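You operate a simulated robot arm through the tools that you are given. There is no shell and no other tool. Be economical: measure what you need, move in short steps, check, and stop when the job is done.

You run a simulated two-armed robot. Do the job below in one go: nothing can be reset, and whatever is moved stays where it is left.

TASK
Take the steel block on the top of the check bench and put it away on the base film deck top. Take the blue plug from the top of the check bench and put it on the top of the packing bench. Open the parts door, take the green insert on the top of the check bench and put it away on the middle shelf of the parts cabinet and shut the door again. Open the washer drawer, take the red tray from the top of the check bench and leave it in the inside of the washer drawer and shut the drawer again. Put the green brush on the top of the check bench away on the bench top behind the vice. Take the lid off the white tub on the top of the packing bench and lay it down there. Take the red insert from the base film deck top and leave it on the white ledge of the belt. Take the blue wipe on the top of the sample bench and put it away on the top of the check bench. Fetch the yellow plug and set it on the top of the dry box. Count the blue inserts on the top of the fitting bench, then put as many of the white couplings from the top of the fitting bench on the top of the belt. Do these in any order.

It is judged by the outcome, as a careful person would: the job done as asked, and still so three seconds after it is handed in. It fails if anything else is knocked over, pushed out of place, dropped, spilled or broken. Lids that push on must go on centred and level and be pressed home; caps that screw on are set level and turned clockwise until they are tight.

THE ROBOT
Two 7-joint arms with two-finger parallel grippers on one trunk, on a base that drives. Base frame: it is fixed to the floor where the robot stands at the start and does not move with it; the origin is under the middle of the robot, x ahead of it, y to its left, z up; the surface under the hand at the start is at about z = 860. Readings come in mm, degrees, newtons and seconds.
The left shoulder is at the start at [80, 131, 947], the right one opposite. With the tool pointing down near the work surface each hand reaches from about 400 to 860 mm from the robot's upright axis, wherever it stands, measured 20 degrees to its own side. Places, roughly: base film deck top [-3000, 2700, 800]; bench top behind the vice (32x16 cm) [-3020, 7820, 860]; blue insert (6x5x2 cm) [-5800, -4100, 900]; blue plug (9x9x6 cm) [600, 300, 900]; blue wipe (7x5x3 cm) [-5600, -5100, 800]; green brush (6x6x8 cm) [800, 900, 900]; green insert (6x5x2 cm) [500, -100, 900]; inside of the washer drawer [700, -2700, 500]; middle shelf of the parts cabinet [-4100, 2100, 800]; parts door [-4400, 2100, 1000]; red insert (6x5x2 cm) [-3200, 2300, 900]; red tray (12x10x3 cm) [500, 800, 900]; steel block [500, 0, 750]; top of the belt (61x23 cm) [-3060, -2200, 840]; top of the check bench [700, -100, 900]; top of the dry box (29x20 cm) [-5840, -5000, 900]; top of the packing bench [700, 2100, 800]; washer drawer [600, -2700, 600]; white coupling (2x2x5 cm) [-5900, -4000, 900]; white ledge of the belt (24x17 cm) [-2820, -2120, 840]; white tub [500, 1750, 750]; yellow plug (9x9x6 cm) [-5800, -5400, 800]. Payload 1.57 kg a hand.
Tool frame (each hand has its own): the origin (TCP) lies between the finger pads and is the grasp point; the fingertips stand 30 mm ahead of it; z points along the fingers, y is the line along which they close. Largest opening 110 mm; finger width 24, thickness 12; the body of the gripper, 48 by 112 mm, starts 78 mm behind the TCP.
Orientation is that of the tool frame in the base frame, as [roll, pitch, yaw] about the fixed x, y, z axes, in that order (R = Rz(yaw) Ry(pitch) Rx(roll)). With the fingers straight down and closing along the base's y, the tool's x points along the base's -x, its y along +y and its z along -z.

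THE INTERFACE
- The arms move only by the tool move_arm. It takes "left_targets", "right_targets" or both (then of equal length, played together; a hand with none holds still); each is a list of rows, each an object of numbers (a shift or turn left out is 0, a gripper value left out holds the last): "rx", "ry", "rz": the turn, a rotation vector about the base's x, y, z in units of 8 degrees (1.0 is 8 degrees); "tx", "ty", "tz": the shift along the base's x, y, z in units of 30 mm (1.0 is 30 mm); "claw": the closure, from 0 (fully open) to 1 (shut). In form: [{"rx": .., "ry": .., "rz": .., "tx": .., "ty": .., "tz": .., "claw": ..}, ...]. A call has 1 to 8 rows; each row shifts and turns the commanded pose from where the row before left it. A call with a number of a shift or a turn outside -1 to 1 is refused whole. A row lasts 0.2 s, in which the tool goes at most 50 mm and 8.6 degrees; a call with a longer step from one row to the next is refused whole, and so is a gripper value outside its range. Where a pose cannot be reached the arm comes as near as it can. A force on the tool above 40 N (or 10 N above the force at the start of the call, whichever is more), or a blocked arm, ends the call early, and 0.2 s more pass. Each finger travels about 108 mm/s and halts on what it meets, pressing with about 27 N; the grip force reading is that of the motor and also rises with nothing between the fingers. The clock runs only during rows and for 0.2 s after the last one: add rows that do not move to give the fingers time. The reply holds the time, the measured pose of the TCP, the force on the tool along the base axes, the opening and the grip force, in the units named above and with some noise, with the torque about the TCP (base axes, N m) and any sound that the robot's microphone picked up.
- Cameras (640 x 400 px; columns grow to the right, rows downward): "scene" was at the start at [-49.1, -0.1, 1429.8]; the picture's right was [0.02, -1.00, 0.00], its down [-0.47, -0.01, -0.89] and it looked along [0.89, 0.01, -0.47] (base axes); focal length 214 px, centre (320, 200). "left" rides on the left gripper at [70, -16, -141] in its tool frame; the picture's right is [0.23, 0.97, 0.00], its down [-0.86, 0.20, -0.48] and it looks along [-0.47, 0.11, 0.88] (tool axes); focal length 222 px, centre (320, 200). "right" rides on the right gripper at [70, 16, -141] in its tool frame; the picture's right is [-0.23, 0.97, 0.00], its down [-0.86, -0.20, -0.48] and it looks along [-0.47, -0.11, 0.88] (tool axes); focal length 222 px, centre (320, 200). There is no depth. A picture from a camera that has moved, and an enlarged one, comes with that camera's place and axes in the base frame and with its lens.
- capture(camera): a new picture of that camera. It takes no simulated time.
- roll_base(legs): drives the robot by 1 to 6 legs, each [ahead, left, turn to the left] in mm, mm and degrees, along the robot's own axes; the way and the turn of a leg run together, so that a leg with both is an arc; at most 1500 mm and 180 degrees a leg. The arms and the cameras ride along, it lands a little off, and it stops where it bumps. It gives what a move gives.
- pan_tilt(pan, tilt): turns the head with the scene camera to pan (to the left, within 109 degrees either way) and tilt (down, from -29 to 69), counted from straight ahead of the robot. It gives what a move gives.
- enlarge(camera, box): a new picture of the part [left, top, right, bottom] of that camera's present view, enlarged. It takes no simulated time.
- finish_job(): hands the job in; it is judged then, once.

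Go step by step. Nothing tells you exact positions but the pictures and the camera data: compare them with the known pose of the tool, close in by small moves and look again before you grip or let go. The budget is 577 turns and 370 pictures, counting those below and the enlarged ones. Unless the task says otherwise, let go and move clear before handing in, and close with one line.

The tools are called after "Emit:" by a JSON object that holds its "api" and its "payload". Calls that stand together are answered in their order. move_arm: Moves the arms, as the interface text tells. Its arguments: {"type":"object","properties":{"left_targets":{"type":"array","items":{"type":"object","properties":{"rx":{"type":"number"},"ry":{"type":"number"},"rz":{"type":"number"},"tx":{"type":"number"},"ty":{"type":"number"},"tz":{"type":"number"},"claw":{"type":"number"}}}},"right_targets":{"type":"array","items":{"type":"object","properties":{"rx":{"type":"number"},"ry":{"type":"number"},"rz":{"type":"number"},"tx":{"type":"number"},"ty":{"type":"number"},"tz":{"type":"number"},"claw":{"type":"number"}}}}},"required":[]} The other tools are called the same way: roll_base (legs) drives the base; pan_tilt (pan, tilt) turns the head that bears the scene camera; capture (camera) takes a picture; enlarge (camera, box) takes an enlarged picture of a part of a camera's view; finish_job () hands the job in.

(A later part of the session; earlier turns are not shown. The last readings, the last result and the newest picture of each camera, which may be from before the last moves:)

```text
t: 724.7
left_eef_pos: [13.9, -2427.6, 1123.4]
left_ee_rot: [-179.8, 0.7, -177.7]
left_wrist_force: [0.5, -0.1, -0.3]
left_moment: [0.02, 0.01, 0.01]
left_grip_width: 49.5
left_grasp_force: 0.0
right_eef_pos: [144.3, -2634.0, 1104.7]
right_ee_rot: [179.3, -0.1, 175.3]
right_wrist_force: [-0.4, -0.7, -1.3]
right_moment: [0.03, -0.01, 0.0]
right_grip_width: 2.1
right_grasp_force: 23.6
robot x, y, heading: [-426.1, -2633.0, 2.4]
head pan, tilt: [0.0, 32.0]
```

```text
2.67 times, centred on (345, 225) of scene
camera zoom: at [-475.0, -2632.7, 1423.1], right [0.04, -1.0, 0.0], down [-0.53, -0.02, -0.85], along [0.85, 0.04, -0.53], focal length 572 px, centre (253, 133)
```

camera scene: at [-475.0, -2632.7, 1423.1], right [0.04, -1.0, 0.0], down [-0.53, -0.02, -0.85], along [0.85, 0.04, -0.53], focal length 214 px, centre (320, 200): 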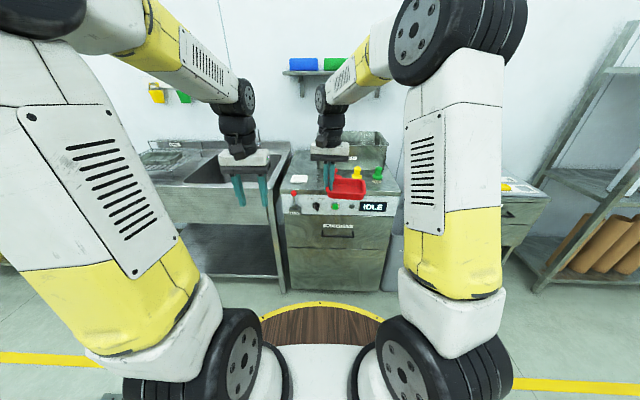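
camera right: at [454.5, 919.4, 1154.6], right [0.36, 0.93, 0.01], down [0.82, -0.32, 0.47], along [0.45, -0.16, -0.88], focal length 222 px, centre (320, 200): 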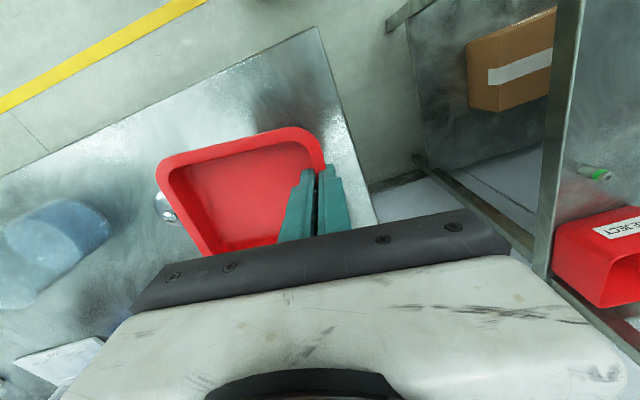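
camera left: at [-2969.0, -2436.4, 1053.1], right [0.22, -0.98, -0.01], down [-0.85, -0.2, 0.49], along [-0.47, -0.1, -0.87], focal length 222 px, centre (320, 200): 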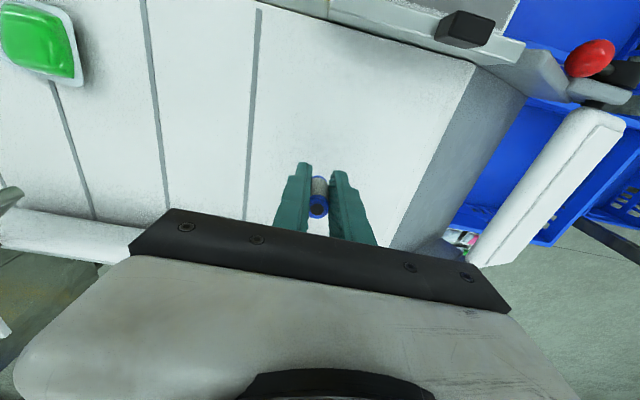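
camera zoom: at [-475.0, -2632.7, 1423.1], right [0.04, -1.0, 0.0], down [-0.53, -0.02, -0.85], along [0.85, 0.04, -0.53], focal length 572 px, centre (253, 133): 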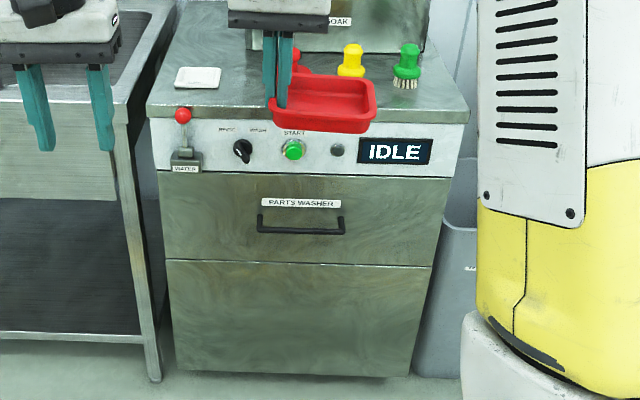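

Drawer face with bar handle near (465, -2688, 600). I'll line up, move the tray hand aside, and turn the left hand to hook the handle.

Emit:
{"api": "roll_base", "payload": {"legs": [[0, 0, -2.4], [0, -170, 0], [180, 0, 0]]}}

Emit:
{"api": "move_arm", "payload": {"right_targets": [{"ty": -0.9}, {"ty": -0.9}, {"ty": -0.9}, {"ty": -0.9}, {"ty": -0.9}, {"ty": -0.9}, {"ty": -0.9}, {"ty": -0.9}], "left_targets": [{"rz": 1}, {"rz": 1}, {"rz": 1}, {"rz": 1}, {"rz": 1}, {"rz": 1}, {"rz": 1}, {"rz": 1}]}}

Emit:
{"api": "move_arm", "payload": {"left_targets": [{"rz": 1, "tz": -0.8}, {"rz": 1, "tz": -0.8}, {"rz": 1, "tz": -0.8}, {"rz": 0.25, "tz": -0.8}, {"tz": -1}, {"tz": -1}, {"tz": -1}, {"tz": -1}]}}

Emit:
{"api": "capture", "payload": {"camera": "left"}}

Emit:
{"api": "capture", "payload": {"camera": "scene"}}

```text
t: 727.6
left_eef_pos: [204.0, -2613.8, 1124.6]
left_ee_rot: [-179.7, 0.7, 179.7]
left_wrist_force: [0.3, -0.2, 0.8]
left_moment: [0.01, -0.01, 0.01]
left_grip_width: 49.6
left_grasp_force: 0.0
right_eef_pos: [325.3, -2823.8, 1106.1]
right_ee_rot: [179.3, 0.1, 172.9]
right_wrist_force: [-0.4, 0.5, -0.7]
right_moment: [0.02, -0.03, -0.01]
right_grip_width: 2.0
right_grasp_force: 24.1
robot x, y, heading: [-246.0, -2797.8, -0.1]
head pan, tilt: [0.0, 32.0]
```

```text
t: 729.4
left_eef_pos: [204.2, -2613.5, 1123.4]
left_ee_rot: [-179.8, 0.7, -116.2]
left_wrist_force: [-0.2, 0.6, 0.4]
left_moment: [-0.01, 0.0, -0.01]
left_grip_width: 49.6
left_grasp_force: 0.1
right_eef_pos: [325.7, -3038.9, 1106.1]
right_ee_rot: [179.3, -0.1, 173.0]
right_wrist_force: [-0.5, 0.8, -0.4]
right_moment: [0.04, 0.0, -0.01]
right_grip_width: 2.3
right_grasp_force: 23.8
robot x, y, heading: [-241.9, -2789.9, 0.0]
head pan, tilt: [0.0, 32.0]
```

```text
t: 731.2
left_eef_pos: [205.4, -2614.0, 907.4]
left_ee_rot: [-179.8, 0.8, -90.2]
left_wrist_force: [0.1, 0.6, -0.3]
left_moment: [-0.03, -0.01, 0.03]
left_grip_width: 49.6
left_grasp_force: 0.0
right_eef_pos: [326.8, -3038.8, 1106.8]
right_ee_rot: [179.3, 0.0, 172.9]
right_wrist_force: [-0.3, 0.0, -1.2]
right_moment: [0.02, -0.01, 0.02]
right_grip_width: 2.0
right_grasp_force: 23.7
robot x, y, heading: [-242.0, -2797.9, -0.1]
head pan, tilt: [0.0, 32.0]
```

```text
107 pictures are left
camera left: at [219.9, -2686.9, 1049.2], right [-0.97, -0.22, -0.01], down [-0.2, 0.85, 0.49], along [-0.1, 0.48, -0.87], focal length 222 px, centre (320, 200)
```

left: 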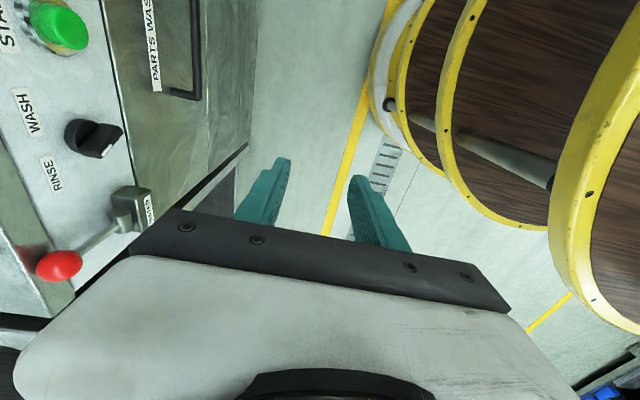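

```text
106 pictures are left
camera scene: at [-293.9, -2796.2, 1423.1], right [0.0, -1.0, 0.0], down [-0.53, 0.0, -0.85], along [0.85, 0.0, -0.53], focal length 214 px, centre (320, 200)
```

scene: 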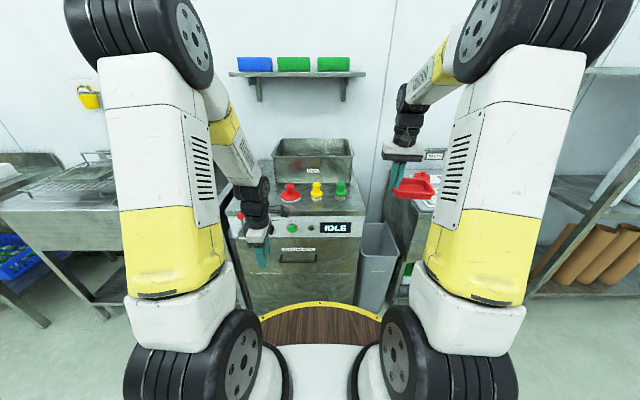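

Emit:
{"api": "move_arm", "payload": {"left_targets": [{"ry": -0.8, "tx": 0.5, "ty": -0.5, "tz": -0.5, "claw": 0.7}, {"ry": -0.8, "tx": 0.5, "ty": -0.5, "tz": -0.8}, {"ry": -0.8, "tx": 0.7, "ty": -0.5, "tz": -0.8}, {"ry": -0.8, "tx": 0.7, "ty": -0.5, "tz": -0.8}, {"ry": -0.8, "tx": 0.7, "ty": -0.47, "tz": -0.8}, {"ry": -0.8, "tx": 0.7, "tz": -1}, {"ry": -0.8, "tx": 0.7, "tz": -1}, {"tx": 0.7, "tz": -1}]}}

Emit:
{"api": "capture", "payload": {"camera": "left"}}

Emit:
{"api": "capture", "payload": {"camera": "scene"}}

```text
t: 733.0
left_eef_pos: [359.2, -2689.1, 707.0]
left_ee_rot: [-134.9, 0.7, -89.7]
left_wrist_force: [-0.7, -0.2, 0.4]
left_moment: [0.01, -0.02, 0.0]
left_grip_width: 33.1
left_grasp_force: 0.2
right_eef_pos: [325.6, -3038.5, 1107.1]
right_ee_rot: [179.3, 0.1, 172.8]
right_wrist_force: [-0.3, -0.1, -1.2]
right_moment: [0.06, 0.0, 0.01]
right_grip_width: 2.3
right_grasp_force: 23.9
robot x, y, heading: [-242.7, -2795.0, 0.0]
head pan, tilt: [0.0, 32.0]
```

```text
105 pictures are left
camera left: at [271.7, -2761.8, 817.7], right [-0.69, -0.22, -0.69], down [-0.48, 0.85, 0.21], along [0.54, 0.48, -0.69], focal length 222 px, centre (320, 200)
```

left: 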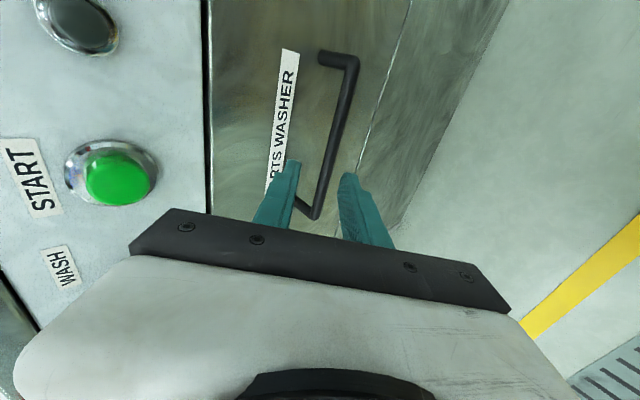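

```text
104 pictures are left
camera scene: at [-293.9, -2796.3, 1423.1], right [0.0, -1.0, 0.0], down [-0.53, 0.0, -0.85], along [0.85, 0.0, -0.53], focal length 214 px, centre (320, 200)
```

scene: 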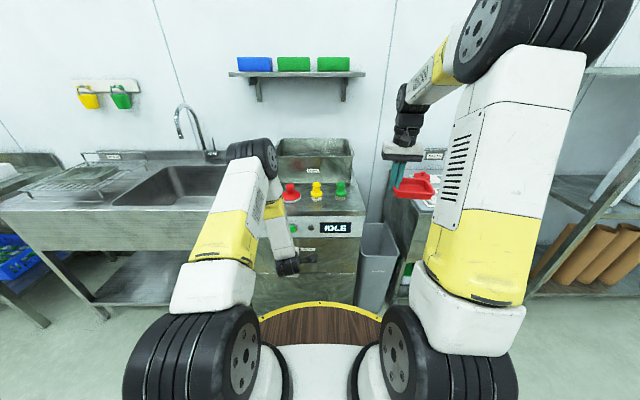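

Emit:
{"api": "move_arm", "payload": {"left_targets": [{"tx": -0.35, "tz": -0.35}, {"tx": 0.8, "tz": -0.8}, {"tx": 0.8, "tz": -0.8}, {}]}}

Emit:
{"api": "capture", "payload": {"camera": "left"}}

```text
t: 734.0
left_eef_pos: [395.9, -2686.1, 648.2]
left_ee_rot: [-134.9, 0.7, -89.7]
left_wrist_force: [-0.2, 0.2, -0.9]
left_moment: [-0.01, -0.01, 0.0]
left_grip_width: 33.2
left_grasp_force: 0.0
right_eef_pos: [326.2, -3039.2, 1106.8]
right_ee_rot: [179.3, -0.1, 173.0]
right_wrist_force: [-0.5, 0.6, 0.0]
right_moment: [0.04, 0.01, -0.04]
right_grip_width: 2.3
right_grasp_force: 23.4
robot x, y, heading: [-244.6, -2791.8, -0.1]
head pan, tilt: [0.0, 32.0]
```

```text
103 pictures are left
camera left: at [308.1, -2759.4, 758.9], right [-0.69, -0.22, -0.69], down [-0.48, 0.85, 0.21], along [0.54, 0.48, -0.69], focal length 222 px, centre (320, 200)
```

left: 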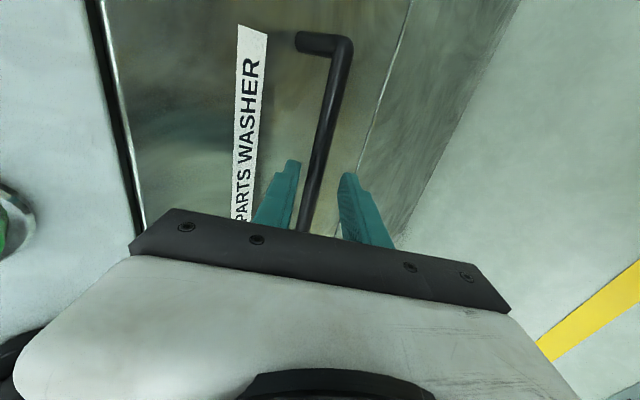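

Emit:
{"api": "move_arm", "payload": {"left_targets": [{"tx": 0.45, "tz": -0.45}, {"tx": 0.4, "tz": -0.4}, {}]}}

Emit:
{"api": "capture", "payload": {"camera": "left"}}

```text
t: 734.8
left_eef_pos: [421.7, -2686.1, 622.4]
left_ee_rot: [-135.0, 0.7, -89.6]
left_wrist_force: [-8.0, 0.8, 6.9]
left_moment: [-0.07, -0.25, -0.06]
left_grip_width: 32.4
left_grasp_force: 0.1
right_eef_pos: [324.7, -3039.1, 1105.7]
right_ee_rot: [179.3, 0.0, 172.9]
right_wrist_force: [-0.5, -0.3, -0.7]
right_moment: [0.05, -0.02, -0.04]
right_grip_width: 2.4
right_grasp_force: 23.5
robot x, y, heading: [-246.6, -2795.4, -0.1]
head pan, tilt: [0.0, 32.0]
```

```text
102 pictures are left
camera left: at [333.2, -2758.6, 734.3], right [-0.69, -0.22, -0.69], down [-0.48, 0.85, 0.21], along [0.54, 0.48, -0.69], focal length 222 px, centre (320, 200)
```

left: 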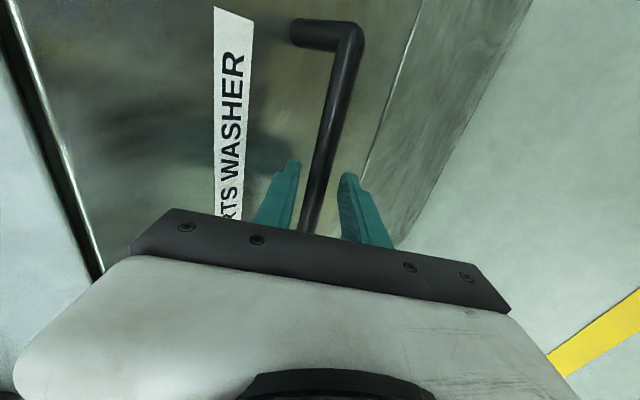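

Emit:
{"api": "move_arm", "payload": {"left_targets": [{"tx": -0.1, "tz": 0.1, "claw": 1}, {"claw": 1}, {"claw": 1}, {}]}}

Emit:
{"api": "move_arm", "payload": {"left_targets": [{"tx": -0.4}, {"tx": -0.4}, {"tx": -0.4}, {}]}}

Emit:
{"api": "capture", "payload": {"camera": "left"}}

```text
t: 735.8
left_eef_pos: [419.1, -2686.4, 626.2]
left_ee_rot: [-135.0, 0.8, -89.7]
left_wrist_force: [4.2, -0.7, -0.1]
left_moment: [-0.04, 0.01, 0.29]
left_grip_width: 14.0
left_grasp_force: 29.9
right_eef_pos: [325.8, -3038.7, 1106.6]
right_ee_rot: [179.4, -0.2, 172.9]
right_wrist_force: [0.0, -0.3, -0.5]
right_moment: [0.03, -0.01, 0.01]
right_grip_width: 2.2
right_grasp_force: 23.8
robot x, y, heading: [-242.1, -2797.1, -0.0]
head pan, tilt: [0.0, 32.0]
```

```text
t: 736.8
left_eef_pos: [383.9, -2687.7, 626.5]
left_ee_rot: [-135.0, 0.7, -89.6]
left_wrist_force: [-1.0, 13.7, 5.2]
left_moment: [-0.28, 0.03, -0.07]
left_grip_width: 13.9
left_grasp_force: 30.1
right_eef_pos: [326.5, -3038.9, 1106.9]
right_ee_rot: [179.2, 0.0, 172.9]
right_wrist_force: [0.3, 0.0, -0.7]
right_moment: [0.06, -0.02, -0.01]
right_grip_width: 2.2
right_grasp_force: 23.9
robot x, y, heading: [-244.3, -2791.2, 0.2]
head pan, tilt: [0.0, 32.0]
```

```text
101 pictures are left
camera left: at [296.8, -2759.2, 737.2], right [-0.69, -0.22, -0.69], down [-0.49, 0.85, 0.21], along [0.54, 0.48, -0.69], focal length 222 px, centre (320, 200)
```

left: 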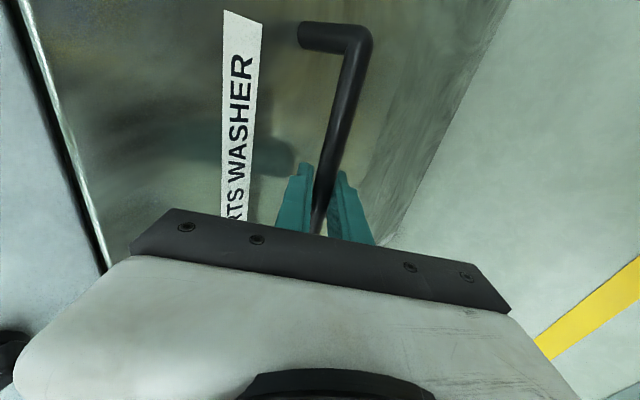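

The drawer slides. Pull further by backing the base.

Emit:
{"api": "roll_base", "payload": {"legs": [[-250, 0, 0]]}}

Emit:
{"api": "capture", "payload": {"camera": "scene"}}

Emit:
{"api": "capture", "payload": {"camera": "right"}}

```text
t: 738.7
left_eef_pos: [125.3, -2685.2, 624.4]
left_ee_rot: [-135.0, 0.6, -89.6]
left_wrist_force: [0.6, 11.9, 4.0]
left_moment: [-0.2, -0.05, -0.13]
left_grip_width: 13.8
left_grasp_force: 30.7
right_eef_pos: [68.0, -3036.8, 1106.7]
right_ee_rot: [179.3, -0.1, 173.2]
right_wrist_force: [-0.9, -0.2, -1.5]
right_moment: [0.01, -0.04, -0.01]
right_grip_width: 2.4
right_grasp_force: 23.5
robot x, y, heading: [-497.8, -2798.1, 0.0]
head pan, tilt: [0.0, 32.0]
```

```text
100 pictures are left
camera scene: at [-551.9, -2795.9, 1423.1], right [0.0, -1.0, 0.0], down [-0.53, 0.0, -0.85], along [0.85, 0.0, -0.53], focal length 214 px, centre (320, 200)
```

scene: 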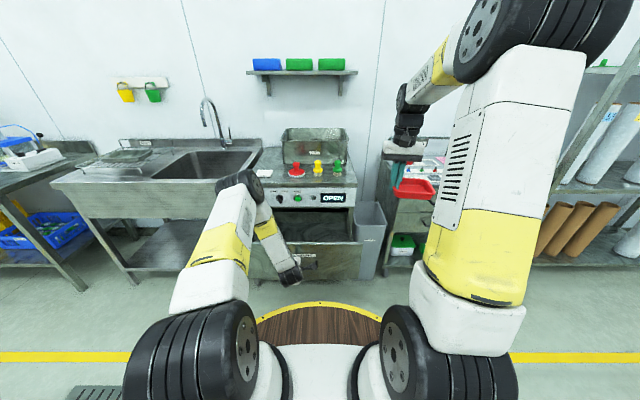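

```text
99 pictures are left
camera right: at [0.7, -3014.5, 1247.6], right [0.34, 0.94, 0.01], down [0.82, -0.31, 0.48], along [0.45, -0.15, -0.88], focal length 222 px, centre (320, 200)
```

right: 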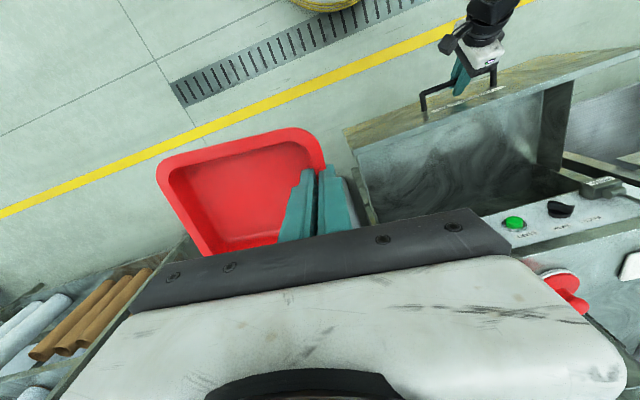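

Drawer is open. Bring the tray over the drawer with the right hand while the left keeps hold.

Emit:
{"api": "move_arm", "payload": {"right_targets": [{"tx": 0.8, "ty": 0.95}, {"tx": 0.8, "ty": 0.95}, {"tx": 0.8, "ty": 0.95}, {"tx": 0.8, "ty": 0.95}, {"tx": 0.8, "ty": 0.95}, {"tx": 0.8, "ty": 0.95}, {"tx": 0.8, "ty": 0.95}, {"tx": 0.8, "ty": 0.95}]}}

Emit:
{"api": "move_arm", "payload": {"right_targets": [{"tx": 0.8, "ty": 0.95}, {"ty": 0.65, "tz": -0.5}, {"tz": -1}, {"tz": -1}, {"tz": -1}, {"tz": -1}, {"tz": -1}, {"tz": -1}]}}

Emit:
{"api": "capture", "payload": {"camera": "right"}}

Emit:
{"api": "capture", "payload": {"camera": "scene"}}

```text
t: 740.5
left_eef_pos: [125.4, -2686.1, 626.7]
left_ee_rot: [-134.9, 0.7, -89.5]
left_wrist_force: [0.4, 3.4, -0.5]
left_moment: [-0.53, -0.16, -0.4]
left_grip_width: 14.1
left_grasp_force: 30.3
right_eef_pos: [262.3, -2810.0, 1105.3]
right_ee_rot: [179.3, 0.0, 173.0]
right_wrist_force: [0.2, -0.7, 0.4]
right_moment: [0.12, -0.03, -0.03]
right_grip_width: 2.2
right_grasp_force: 23.8
robot x, y, heading: [-501.4, -2794.4, 0.1]
head pan, tilt: [0.0, 32.0]
```

```text
t: 742.3
left_eef_pos: [126.2, -2686.5, 626.9]
left_ee_rot: [-135.1, 0.7, -89.6]
left_wrist_force: [0.2, 0.3, 1.1]
left_moment: [-0.08, 0.04, 0.01]
left_grip_width: 13.8
left_grasp_force: 29.8
right_eef_pos: [262.3, -2771.0, 905.4]
right_ee_rot: [179.4, 0.0, 173.1]
right_wrist_force: [0.3, 0.0, -0.9]
right_moment: [0.03, 0.02, 0.0]
right_grip_width: 2.1
right_grasp_force: 23.1
right hand out of reach, approached as far as the arm can: row 1
robot x, y, heading: [-501.1, -2792.6, 0.1]
head pan, tilt: [0.0, 32.0]
```

```text
98 pictures are left
camera right: at [193.7, -2749.3, 1045.6], right [0.34, 0.94, 0.01], down [0.82, -0.31, 0.48], along [0.45, -0.15, -0.88], focal length 222 px, centre (320, 200)
```

right: 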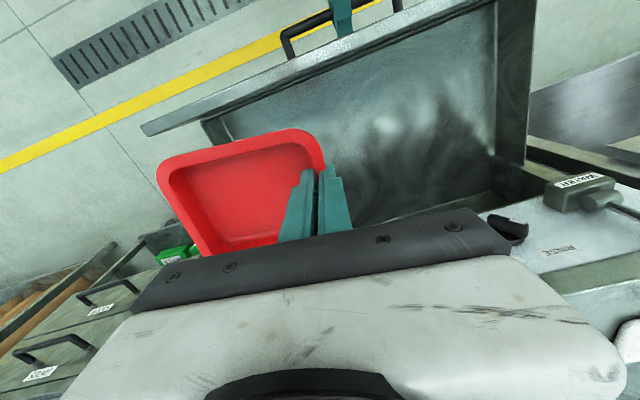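

```text
97 pictures are left
camera scene: at [-551.8, -2796.1, 1423.1], right [0.0, -1.0, 0.0], down [-0.53, 0.0, -0.85], along [0.85, 0.0, -0.53], focal length 214 px, centre (320, 200)
```

scene: 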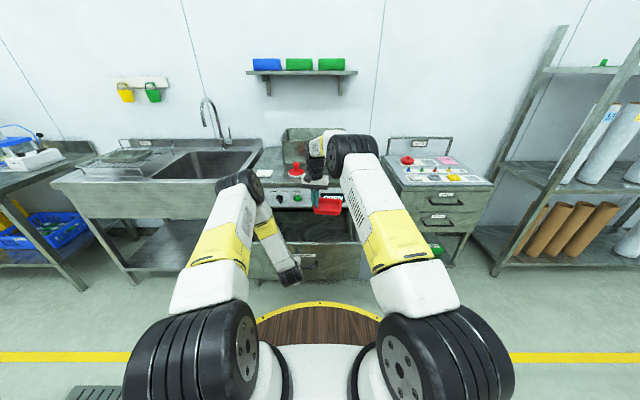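

Emit:
{"api": "move_arm", "payload": {"right_targets": [{"ty": 0.8}, {"ty": 0.8, "tz": -0.5}, {"tz": -1}, {"tz": -1}, {"tz": -1}, {"tz": -1}, {"tz": -1}, {"tz": -1}]}}

Emit:
{"api": "capture", "payload": {"camera": "right"}}

Emit:
{"api": "enlarge", "payload": {"camera": "scene", "box": [240, 170, 400, 290]}}

```text
t: 744.1
left_eef_pos: [126.6, -2686.1, 625.6]
left_ee_rot: [-135.1, 0.6, -89.6]
left_wrist_force: [0.6, 0.9, 0.9]
left_moment: [-0.02, 0.03, 0.04]
left_grip_width: 14.1
left_grasp_force: 30.1
right_eef_pos: [262.3, -2721.3, 708.6]
right_ee_rot: [179.4, 0.0, 173.0]
right_wrist_force: [0.5, 0.3, -0.6]
right_moment: [0.05, 0.01, -0.02]
right_grip_width: 2.1
right_grasp_force: 24.3
robot x, y, heading: [-499.6, -2792.2, 0.0]
head pan, tilt: [0.0, 32.0]
```

```text
96 pictures are left
camera right: at [194.4, -2698.5, 849.8], right [0.34, 0.94, 0.01], down [0.82, -0.31, 0.48], along [0.45, -0.15, -0.88], focal length 222 px, centre (320, 200)
```

right: 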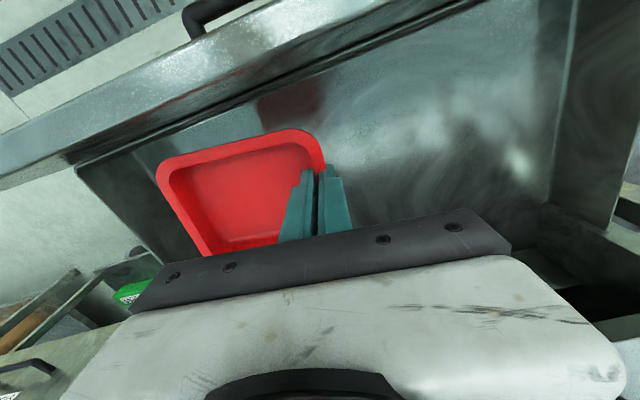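

```text
3.33 times, centred on (320, 230) of scene
camera zoom: at [-551.8, -2796.1, 1423.1], right [0.0, -1.0, 0.0], down [-0.53, 0.0, -0.85], along [0.85, 0.0, -0.53], focal length 715 px, centre (320, 100)
```

zoom: 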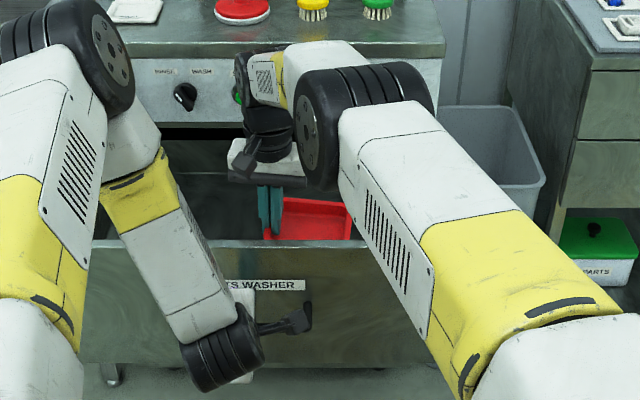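

Emit:
{"api": "move_arm", "payload": {"right_targets": [{"tx": 0.4, "tz": -0.8}, {"tz": -1}, {"tz": -1}, {"tz": -1}, {"tz": -0.6}, {"tz": -0.2}, {"tz": -0.2}, {}]}}

Emit:
{"api": "capture", "payload": {"camera": "right"}}

```text
t: 745.2
left_eef_pos: [128.2, -2684.7, 626.6]
left_ee_rot: [-134.7, 0.7, -89.5]
left_wrist_force: [-0.6, -2.2, 6.8]
left_moment: [0.21, 0.0, 0.21]
left_grip_width: 14.0
left_grasp_force: 29.6
right_eef_pos: [249.2, -2729.0, 606.2]
right_ee_rot: [179.0, 0.4, 173.1]
right_wrist_force: [1.5, 1.2, 5.3]
right_moment: [0.17, 0.72, -0.01]
right_grip_width: 2.2
right_grasp_force: 23.5
right hand out of reach, approached as far as the arm can: row 1, 2, 3, 4, 5
robot x, y, heading: [-502.8, -2793.3, 0.2]
head pan, tilt: [0.0, 32.0]
stopped in row 5 (right hand): the force on the tool passed its limit at 55 N (the readings are from after the stop); the commanded pose is now the measured one
```

```text
94 pictures are left
camera right: at [179.9, -2707.3, 746.1], right [0.34, 0.94, 0.02], down [0.82, -0.31, 0.48], along [0.46, -0.15, -0.88], focal length 222 px, centre (320, 200)
```

right: 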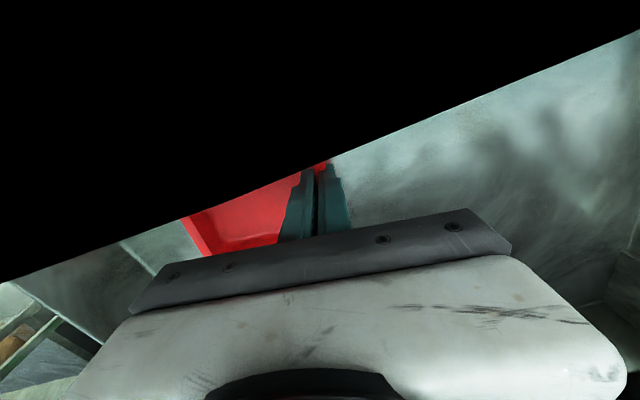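

The hand's camera mast meets the drawer front; I need to be further forward. Lift, release the handle with the left hand and drive closer.

Emit:
{"api": "move_arm", "payload": {"right_targets": [{"tz": 0.8}, {"tz": 1}, {"tz": 1}, {"tz": 0.8}]}}

Emit:
{"api": "move_arm", "payload": {"left_targets": [{"claw": 0.7}, {"claw": 0.6}, {"claw": 0.6}, {"tx": -0.6, "tz": 0.6}, {"tx": -0.6, "tz": 0.6}, {"tx": -0.3, "tz": 0.9}, {"tz": 1}, {"tz": 1}]}}

Emit:
{"api": "move_arm", "payload": {"left_targets": [{"tz": 1, "ty": 0.8}, {"tz": 1, "ty": 0.8}, {"tz": 1, "ty": 0.8}, {"tz": 1, "ty": 0.8}, {"tz": 0.5}]}}

Emit:
{"api": "capture", "payload": {"camera": "scene"}}

```text
t: 746.2
left_eef_pos: [129.4, -2685.7, 627.7]
left_ee_rot: [-134.7, 0.8, -89.5]
left_wrist_force: [0.7, -1.6, 16.7]
left_moment: [-0.09, 0.06, -0.03]
left_grip_width: 13.5
left_grasp_force: 30.4
right_eef_pos: [270.7, -2718.6, 706.1]
right_ee_rot: [179.1, 0.1, 173.1]
right_wrist_force: [-1.7, -0.3, 0.0]
right_moment: [0.01, 0.0, -0.01]
right_grip_width: 2.3
right_grasp_force: 23.4
right hand out of reach, approached as far as the arm can: row 1, 2, 3, 4
robot x, y, heading: [-500.8, -2795.5, 0.2]
head pan, tilt: [0.0, 32.0]
```

```text
t: 748.0
left_eef_pos: [83.2, -2685.6, 750.1]
left_ee_rot: [-134.9, 0.8, -89.5]
left_wrist_force: [-0.5, 0.6, -0.3]
left_moment: [-0.01, -0.01, 0.02]
left_grip_width: 43.9
left_grasp_force: 0.0
right_eef_pos: [270.8, -2719.3, 705.1]
right_ee_rot: [179.1, 0.1, 173.1]
right_wrist_force: [-0.6, 0.7, -0.5]
right_moment: [0.04, 0.03, 0.02]
right_grip_width: 2.5
right_grasp_force: 23.3
robot x, y, heading: [-500.7, -2796.0, -0.2]
head pan, tilt: [0.0, 32.0]
```

```text
t: 749.2
left_eef_pos: [82.7, -2589.8, 882.9]
left_ee_rot: [-134.9, 0.7, -89.5]
left_wrist_force: [0.5, -0.2, 0.2]
left_moment: [0.0, -0.01, -0.01]
left_grip_width: 43.9
left_grasp_force: 0.0
right_eef_pos: [271.5, -2719.4, 705.1]
right_ee_rot: [179.2, 0.1, 173.1]
right_wrist_force: [0.6, 0.0, 0.2]
right_moment: [0.03, 0.01, 0.0]
right_grip_width: 2.0
right_grasp_force: 23.4
robot x, y, heading: [-501.1, -2793.6, 0.1]
head pan, tilt: [0.0, 32.0]
```

```text
93 pictures are left
camera scene: at [-551.5, -2796.1, 1423.1], right [0.0, -1.0, 0.0], down [-0.53, 0.0, -0.85], along [0.85, 0.0, -0.53], focal length 214 px, centre (320, 200)
```

scene: 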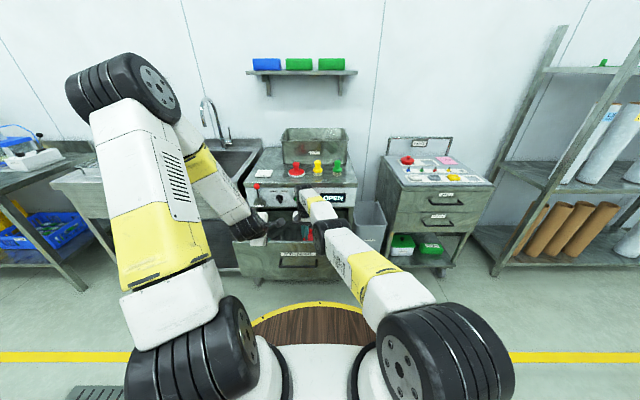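

Emit:
{"api": "move_arm", "payload": {"right_targets": [{"tz": 1}, {"tz": 1}]}}

Emit:
{"api": "roll_base", "payload": {"legs": [[110, 0, 0]]}}

Emit:
{"api": "capture", "payload": {"camera": "right"}}

```text
t: 749.8
left_eef_pos: [84.2, -2590.0, 883.5]
left_ee_rot: [-134.9, 0.7, -89.5]
left_wrist_force: [-0.3, 0.7, -0.3]
left_moment: [-0.01, 0.0, 0.0]
left_grip_width: 44.0
left_grasp_force: 0.1
right_eef_pos: [281.3, -2719.6, 764.6]
right_ee_rot: [179.1, 0.0, 173.2]
right_wrist_force: [0.3, 0.0, -0.7]
right_moment: [0.04, 0.02, 0.02]
right_grip_width: 2.1
right_grasp_force: 23.8
right hand out of reach, approached as far as the arm can: row 1, 2
robot x, y, heading: [-499.6, -2791.2, -0.0]
head pan, tilt: [0.0, 32.0]
```

```text
t: 751.0
left_eef_pos: [191.4, -2588.0, 883.4]
left_ee_rot: [-134.8, 0.7, -89.3]
left_wrist_force: [-0.2, 0.4, 0.3]
left_moment: [0.01, 0.02, -0.01]
left_grip_width: 44.1
left_grasp_force: 0.0
right_eef_pos: [392.6, -2717.6, 764.4]
right_ee_rot: [179.1, 0.0, 173.3]
right_wrist_force: [0.1, -0.2, 0.0]
right_moment: [0.05, -0.01, 0.0]
right_grip_width: 1.8
right_grasp_force: 23.6
robot x, y, heading: [-390.6, -2797.0, 0.1]
head pan, tilt: [0.0, 32.0]
```

```text
92 pictures are left
camera right: at [323.0, -2695.6, 905.4], right [0.34, 0.94, 0.01], down [0.82, -0.3, 0.48], along [0.45, -0.15, -0.88], focal length 222 px, centre (320, 200)
```

right: 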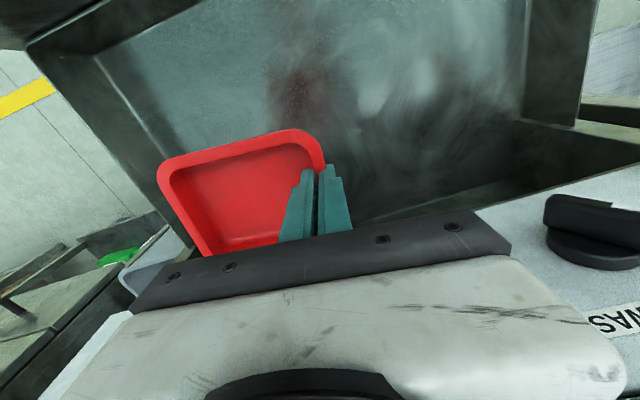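

Emit:
{"api": "move_arm", "payload": {"right_targets": [{"tx": -1}, {"tx": -0.9}, {"tz": -1}, {"tz": -1}, {"tz": -1}, {"tz": -1}, {"tz": -1}, {"tz": -0.6}]}}

Emit:
{"api": "capture", "payload": {"camera": "right"}}

```text
t: 752.8
left_eef_pos: [192.5, -2587.7, 882.8]
left_ee_rot: [-134.9, 0.7, -89.3]
left_wrist_force: [0.0, 0.4, 0.2]
left_moment: [-0.02, -0.01, 0.01]
left_grip_width: 44.3
left_grasp_force: 0.1
right_eef_pos: [353.6, -2716.3, 601.5]
right_ee_rot: [179.1, 0.2, 173.3]
right_wrist_force: [0.3, -0.2, -0.3]
right_moment: [0.07, 0.0, 0.01]
right_grip_width: 2.3
right_grasp_force: 23.4
right hand out of reach, approached as far as the arm can: row 1, 2, 4, 5, 6, 7, 8
robot x, y, heading: [-388.6, -2796.0, -0.2]
head pan, tilt: [0.0, 32.0]
```

```text
91 pictures are left
camera right: at [285.1, -2694.8, 742.3], right [0.34, 0.94, 0.02], down [0.82, -0.31, 0.48], along [0.45, -0.15, -0.88], focal length 222 px, centre (320, 200)
```

right: 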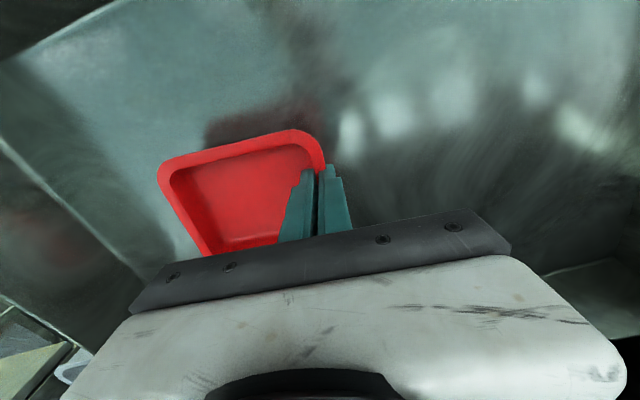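

Emit:
{"api": "move_arm", "payload": {"right_targets": [{"tz": -0.7}, {"tz": -0.5}, {"tz": -0.2}, {"tz": -0.2}, {"tz": -0.2}, {}]}}

Emit:
{"api": "capture", "payload": {"camera": "right"}}

```text
t: 753.4
left_eef_pos: [191.7, -2587.9, 882.8]
left_ee_rot: [-134.9, 0.7, -89.4]
left_wrist_force: [0.1, -0.3, -0.3]
left_moment: [-0.02, -0.02, -0.01]
left_grip_width: 44.0
left_grasp_force: 0.0
right_eef_pos: [348.3, -2717.6, 579.4]
right_ee_rot: [178.8, 0.9, 173.3]
right_wrist_force: [0.2, 1.0, 5.4]
right_moment: [-0.54, 0.26, 0.04]
right_grip_width: 2.6
right_grasp_force: 24.1
right hand out of reach, approached as far as the arm can: row 1, 2
robot x, y, heading: [-394.1, -2793.1, 0.1]
head pan, tilt: [0.0, 32.0]
stopped in row 3 (right hand): the force on the tool passed its limit at 50 N (the readings are from after the stop); the commanded pose is now the measured one
```

```text
90 pictures are left
camera right: at [278.3, -2696.7, 718.9], right [0.34, 0.94, 0.02], down [0.82, -0.31, 0.49], along [0.47, -0.15, -0.87], focal length 222 px, centre (320, 200)
```

right: 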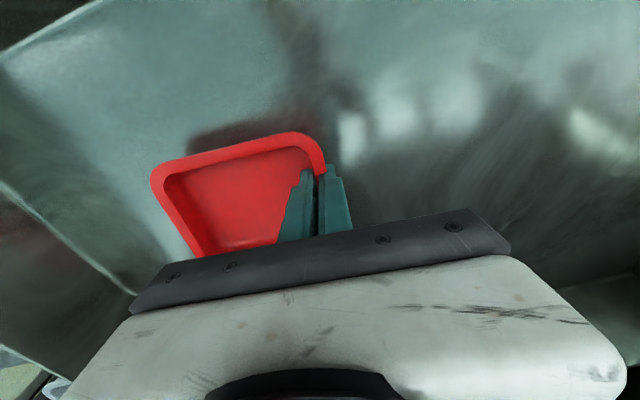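

Emit:
{"api": "move_arm", "payload": {"right_targets": [{"tz": -0.1}, {}]}}

```text
t: 754.0
left_eef_pos: [191.8, -2587.4, 883.0]
left_ee_rot: [-134.7, 0.7, -89.3]
left_wrist_force: [-0.2, 0.5, -0.5]
left_moment: [0.03, -0.01, 0.0]
left_grip_width: 43.9
left_grasp_force: 0.1
right_eef_pos: [347.0, -2717.5, 579.7]
right_ee_rot: [178.8, 1.0, 173.3]
right_wrist_force: [1.8, -0.1, 11.6]
right_moment: [-0.53, 0.45, 0.03]
right_grip_width: 2.4
right_grasp_force: 24.0
robot x, y, heading: [-391.6, -2794.6, 0.3]
head pan, tilt: [0.0, 32.0]
```

Tray rests on the drawer floor. Open the fingers slightly, lift straight out.

Emit:
{"api": "move_arm", "payload": {"right_targets": [{"claw": 0.85}, {"claw": 0.75}, {}, {"tz": 0.7}, {"tz": 1}, {"tz": 1}, {"tz": 1}, {"tz": 1}]}}

Emit:
{"api": "capture", "payload": {"camera": "right"}}

```text
t: 755.8
left_eef_pos: [193.2, -2588.5, 883.2]
left_ee_rot: [-135.0, 0.6, -89.3]
left_wrist_force: [1.3, -0.2, -0.1]
left_moment: [-0.04, -0.03, -0.01]
left_grip_width: 43.9
left_grasp_force: 0.0
right_eef_pos: [347.9, -2718.4, 715.3]
right_ee_rot: [178.8, 0.6, 173.4]
right_wrist_force: [-0.7, -0.7, -0.5]
right_moment: [0.03, -0.02, 0.0]
right_grip_width: 27.6
right_grasp_force: 0.0
robot x, y, heading: [-389.8, -2792.9, 0.2]
head pan, tilt: [0.0, 32.0]
```

```text
89 pictures are left
camera right: at [278.1, -2697.5, 855.8], right [0.34, 0.94, 0.02], down [0.82, -0.31, 0.48], along [0.46, -0.15, -0.87], focal length 222 px, centre (320, 200)
```

right: 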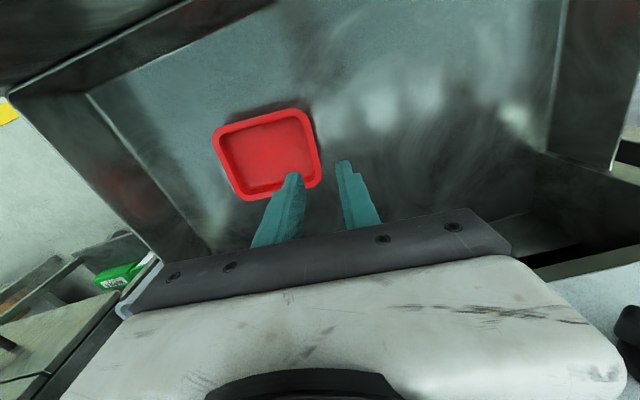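

Emit:
{"api": "move_arm", "payload": {"right_targets": [{"tz": 1}, {"tz": 1}, {"tz": 1}, {"tz": 1}, {"tz": 1}, {"tz": 1}, {"tz": 1}, {"tz": 1}]}}

Emit:
{"api": "move_arm", "payload": {"right_targets": [{"tz": 1, "tx": -0.5}, {"tz": 1, "tx": -1}, {"tz": 0.8, "tx": -1}, {"tx": -1}, {"tx": -1}]}}

Emit:
{"api": "roll_base", "payload": {"legs": [[-200, 0, 0]]}}

Emit:
{"api": "move_arm", "payload": {"left_targets": [{"tz": -1, "ty": -0.9, "claw": 1}, {"tz": -1, "ty": -0.9}, {"tz": -1, "ty": -0.9}, {"tz": -1, "ty": -0.5}, {"tz": -1}, {"tz": -1}, {"tz": -1}, {"tz": -0.5}]}}

Emit:
{"api": "capture", "payload": {"camera": "left"}}

Emit:
{"api": "capture", "payload": {"camera": "scene"}}

```text
t: 757.6
left_eef_pos: [192.3, -2588.0, 882.5]
left_ee_rot: [-134.9, 0.8, -89.4]
left_wrist_force: [-0.6, -0.4, -0.1]
left_moment: [-0.01, 0.07, -0.01]
left_grip_width: 44.3
left_grasp_force: 0.1
right_eef_pos: [347.6, -2719.4, 955.4]
right_ee_rot: [178.8, 0.7, 173.3]
right_wrist_force: [1.0, 0.3, 0.3]
right_moment: [0.01, 0.03, 0.02]
right_grip_width: 27.4
right_grasp_force: 0.1
robot x, y, heading: [-392.8, -2795.2, 0.2]
head pan, tilt: [0.0, 32.0]
```

```text
t: 758.8
left_eef_pos: [193.0, -2588.2, 883.7]
left_ee_rot: [-134.9, 0.7, -89.3]
left_wrist_force: [0.6, -0.5, -0.1]
left_moment: [0.01, 0.01, -0.01]
left_grip_width: 43.8
left_grasp_force: 0.1
right_eef_pos: [213.5, -2717.8, 1036.0]
right_ee_rot: [178.8, 0.7, 173.3]
right_wrist_force: [0.5, -0.1, 0.8]
right_moment: [0.0, 0.01, 0.04]
right_grip_width: 27.6
right_grasp_force: 0.0
robot x, y, heading: [-387.3, -2793.4, 0.1]
head pan, tilt: [0.0, 32.0]
```

```text
t: 760.4
left_eef_pos: [-9.5, -2586.6, 883.4]
left_ee_rot: [-134.9, 0.8, -89.0]
left_wrist_force: [-0.7, 0.0, -0.9]
left_moment: [-0.03, 0.01, -0.04]
left_grip_width: 44.0
left_grasp_force: 0.1
right_eef_pos: [13.7, -2716.5, 1037.3]
right_ee_rot: [178.9, 0.7, 173.6]
right_wrist_force: [-0.7, 1.0, 0.1]
right_moment: [-0.01, -0.04, 0.0]
right_grip_width: 27.7
right_grasp_force: 0.0
robot x, y, heading: [-591.6, -2792.3, 0.7]
head pan, tilt: [0.0, 32.0]
```

```text
t: 762.2
left_eef_pos: [-9.0, -2683.1, 659.5]
left_ee_rot: [-134.9, 0.6, -89.0]
left_wrist_force: [0.6, 0.2, 0.3]
left_moment: [-0.01, 0.02, -0.01]
left_grip_width: 0.0
left_grasp_force: 21.3
right_eef_pos: [11.6, -2715.8, 1037.1]
right_ee_rot: [178.9, 0.7, 173.7]
right_wrist_force: [0.8, -0.7, -0.5]
right_moment: [0.01, 0.01, -0.02]
right_grip_width: 27.6
right_grasp_force: 0.0
robot x, y, heading: [-592.5, -2796.0, 0.5]
head pan, tilt: [0.0, 32.0]
```

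```text
88 pictures are left
camera left: at [-94.2, -2756.9, 770.5], right [-0.68, -0.23, -0.69], down [-0.49, 0.84, 0.21], along [0.54, 0.48, -0.69], focal length 222 px, centre (320, 200)
```

left: 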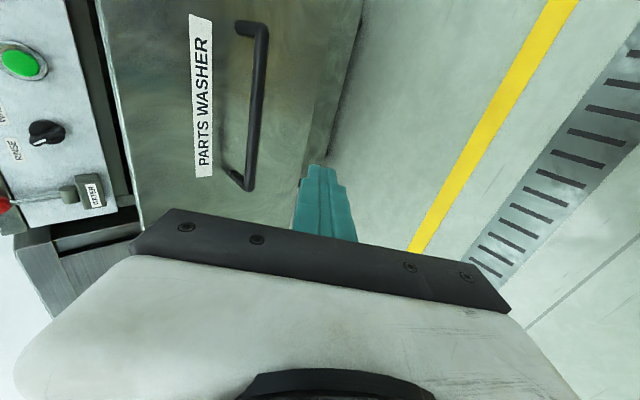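

```text
87 pictures are left
camera scene: at [-641.5, -2797.8, 1423.1], right [0.01, -1.0, 0.0], down [-0.53, -0.01, -0.85], along [0.85, 0.01, -0.53], focal length 214 px, centre (320, 200)
```

scene: 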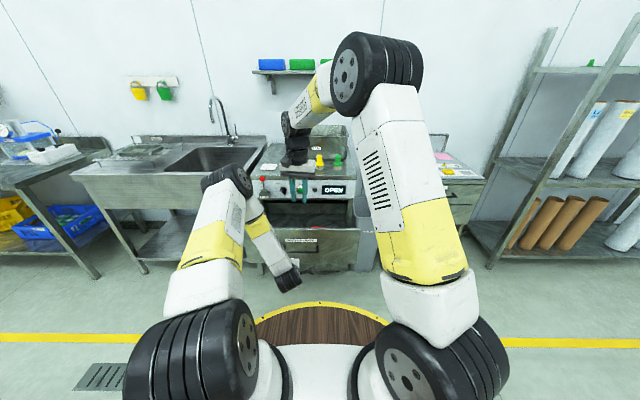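

Emit:
{"api": "move_arm", "payload": {"left_targets": [{"tz": 0.4}, {}, {}, {}, {}], "right_targets": [{"tz": 1, "ty": -0.9}, {"tz": 1, "ty": -0.9}, {"tz": 0.5, "ty": -0.9}, {"ty": -0.9}, {"ty": -0.9}]}}

Emit:
{"api": "roll_base", "payload": {"legs": [[300, 0, -0.3]]}}

Emit:
{"api": "capture", "payload": {"camera": "left"}}

```text
t: 763.4
left_eef_pos: [-7.1, -2681.2, 670.7]
left_ee_rot: [-134.9, 0.7, -89.0]
left_wrist_force: [-0.6, -0.2, -0.4]
left_moment: [0.01, 0.01, -0.03]
left_grip_width: 0.1
left_grasp_force: 21.6
right_eef_pos: [13.6, -2850.6, 1113.6]
right_ee_rot: [178.8, 0.7, 173.7]
right_wrist_force: [0.0, 0.7, -1.3]
right_moment: [0.01, 0.02, -0.04]
right_grip_width: 27.6
right_grasp_force: 0.0
robot x, y, heading: [-589.9, -2793.9, 0.7]
head pan, tilt: [0.0, 32.0]
```

```text
t: 765.5
left_eef_pos: [293.1, -2683.4, 671.4]
left_ee_rot: [-134.9, 0.7, -89.2]
left_wrist_force: [-0.4, -0.6, 0.3]
left_moment: [-0.01, 0.0, 0.0]
left_grip_width: 0.0
left_grasp_force: 21.3
right_eef_pos: [313.6, -2850.7, 1113.3]
right_ee_rot: [178.8, 0.7, 173.3]
right_wrist_force: [0.7, 0.2, -1.3]
right_moment: [0.01, -0.02, 0.0]
right_grip_width: 27.6
right_grasp_force: 0.1
robot x, y, heading: [-290.4, -2792.8, 0.3]
head pan, tilt: [0.0, 32.0]
```

```text
86 pictures are left
camera left: at [205.1, -2756.5, 781.6], right [-0.68, -0.23, -0.69], down [-0.49, 0.85, 0.21], along [0.54, 0.48, -0.69], focal length 222 px, centre (320, 200)
```

left: 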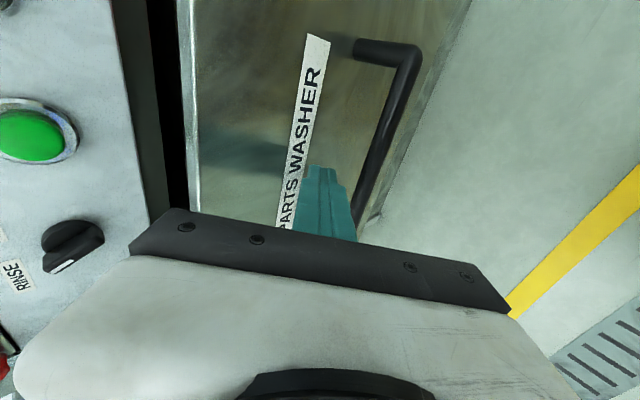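

Emit:
{"api": "roll_base", "payload": {"legs": [[130, 0, 0]]}}

Emit:
{"api": "roll_base", "payload": {"legs": [[30, 0, 0]]}}

Emit:
{"api": "capture", "payload": {"camera": "left"}}

Emit:
{"api": "capture", "payload": {"camera": "scene"}}

```text
t: 766.8
left_eef_pos: [419.7, -2683.2, 671.4]
left_ee_rot: [-134.9, 0.7, -89.2]
left_wrist_force: [0.1, 0.1, 0.5]
left_moment: [-0.01, -0.04, -0.02]
left_grip_width: 0.0
left_grasp_force: 21.5
right_eef_pos: [440.2, -2850.0, 1113.3]
right_ee_rot: [178.8, 0.8, 173.4]
right_wrist_force: [0.5, -0.2, -0.2]
right_moment: [0.02, -0.01, 0.0]
right_grip_width: 27.7
right_grasp_force: 0.1
robot x, y, heading: [-164.0, -2788.8, 0.2]
head pan, tilt: [0.0, 32.0]
```

```text
t: 767.6
left_eef_pos: [431.9, -2682.9, 670.1]
left_ee_rot: [-135.3, 0.7, -89.3]
left_wrist_force: [-0.4, -1.2, 0.2]
left_moment: [-0.02, 0.01, 0.01]
left_grip_width: 0.0
left_grasp_force: 21.4
right_eef_pos: [457.0, -2850.2, 1111.7]
right_ee_rot: [178.8, 0.5, 173.4]
right_wrist_force: [0.3, 0.3, 0.3]
right_moment: [0.0, -0.01, 0.03]
right_grip_width: 27.4
right_grasp_force: 0.0
robot x, y, heading: [-141.7, -2795.4, 0.3]
head pan, tilt: [0.0, 32.0]
stopped in leg 1: the force on the tool passed its limit at 78 N (the readings are from after the stop); the commanded pose is now the measured one
```

```text
85 pictures are left
camera left: at [346.4, -2756.2, 781.6], right [-0.69, -0.23, -0.69], down [-0.49, 0.85, 0.21], along [0.53, 0.48, -0.7], focal length 222 px, centre (320, 200)
```

left: 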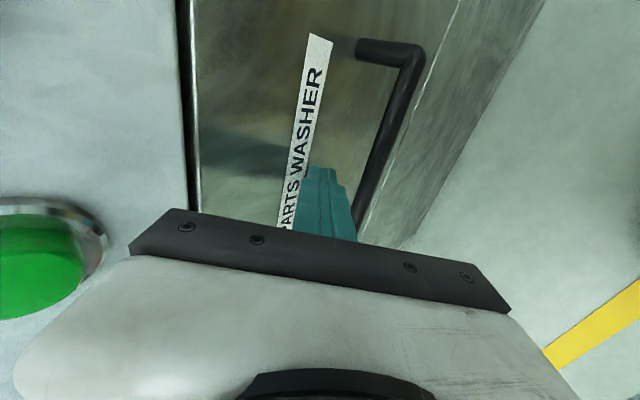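

```text
84 pictures are left
camera scene: at [-197.0, -2794.5, 1423.1], right [0.01, -1.0, 0.0], down [-0.53, 0.0, -0.85], along [0.85, 0.0, -0.53], focal length 214 px, centre (320, 200)
```

scene: 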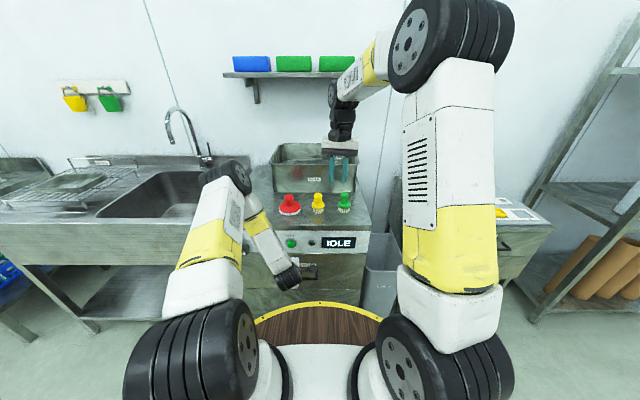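

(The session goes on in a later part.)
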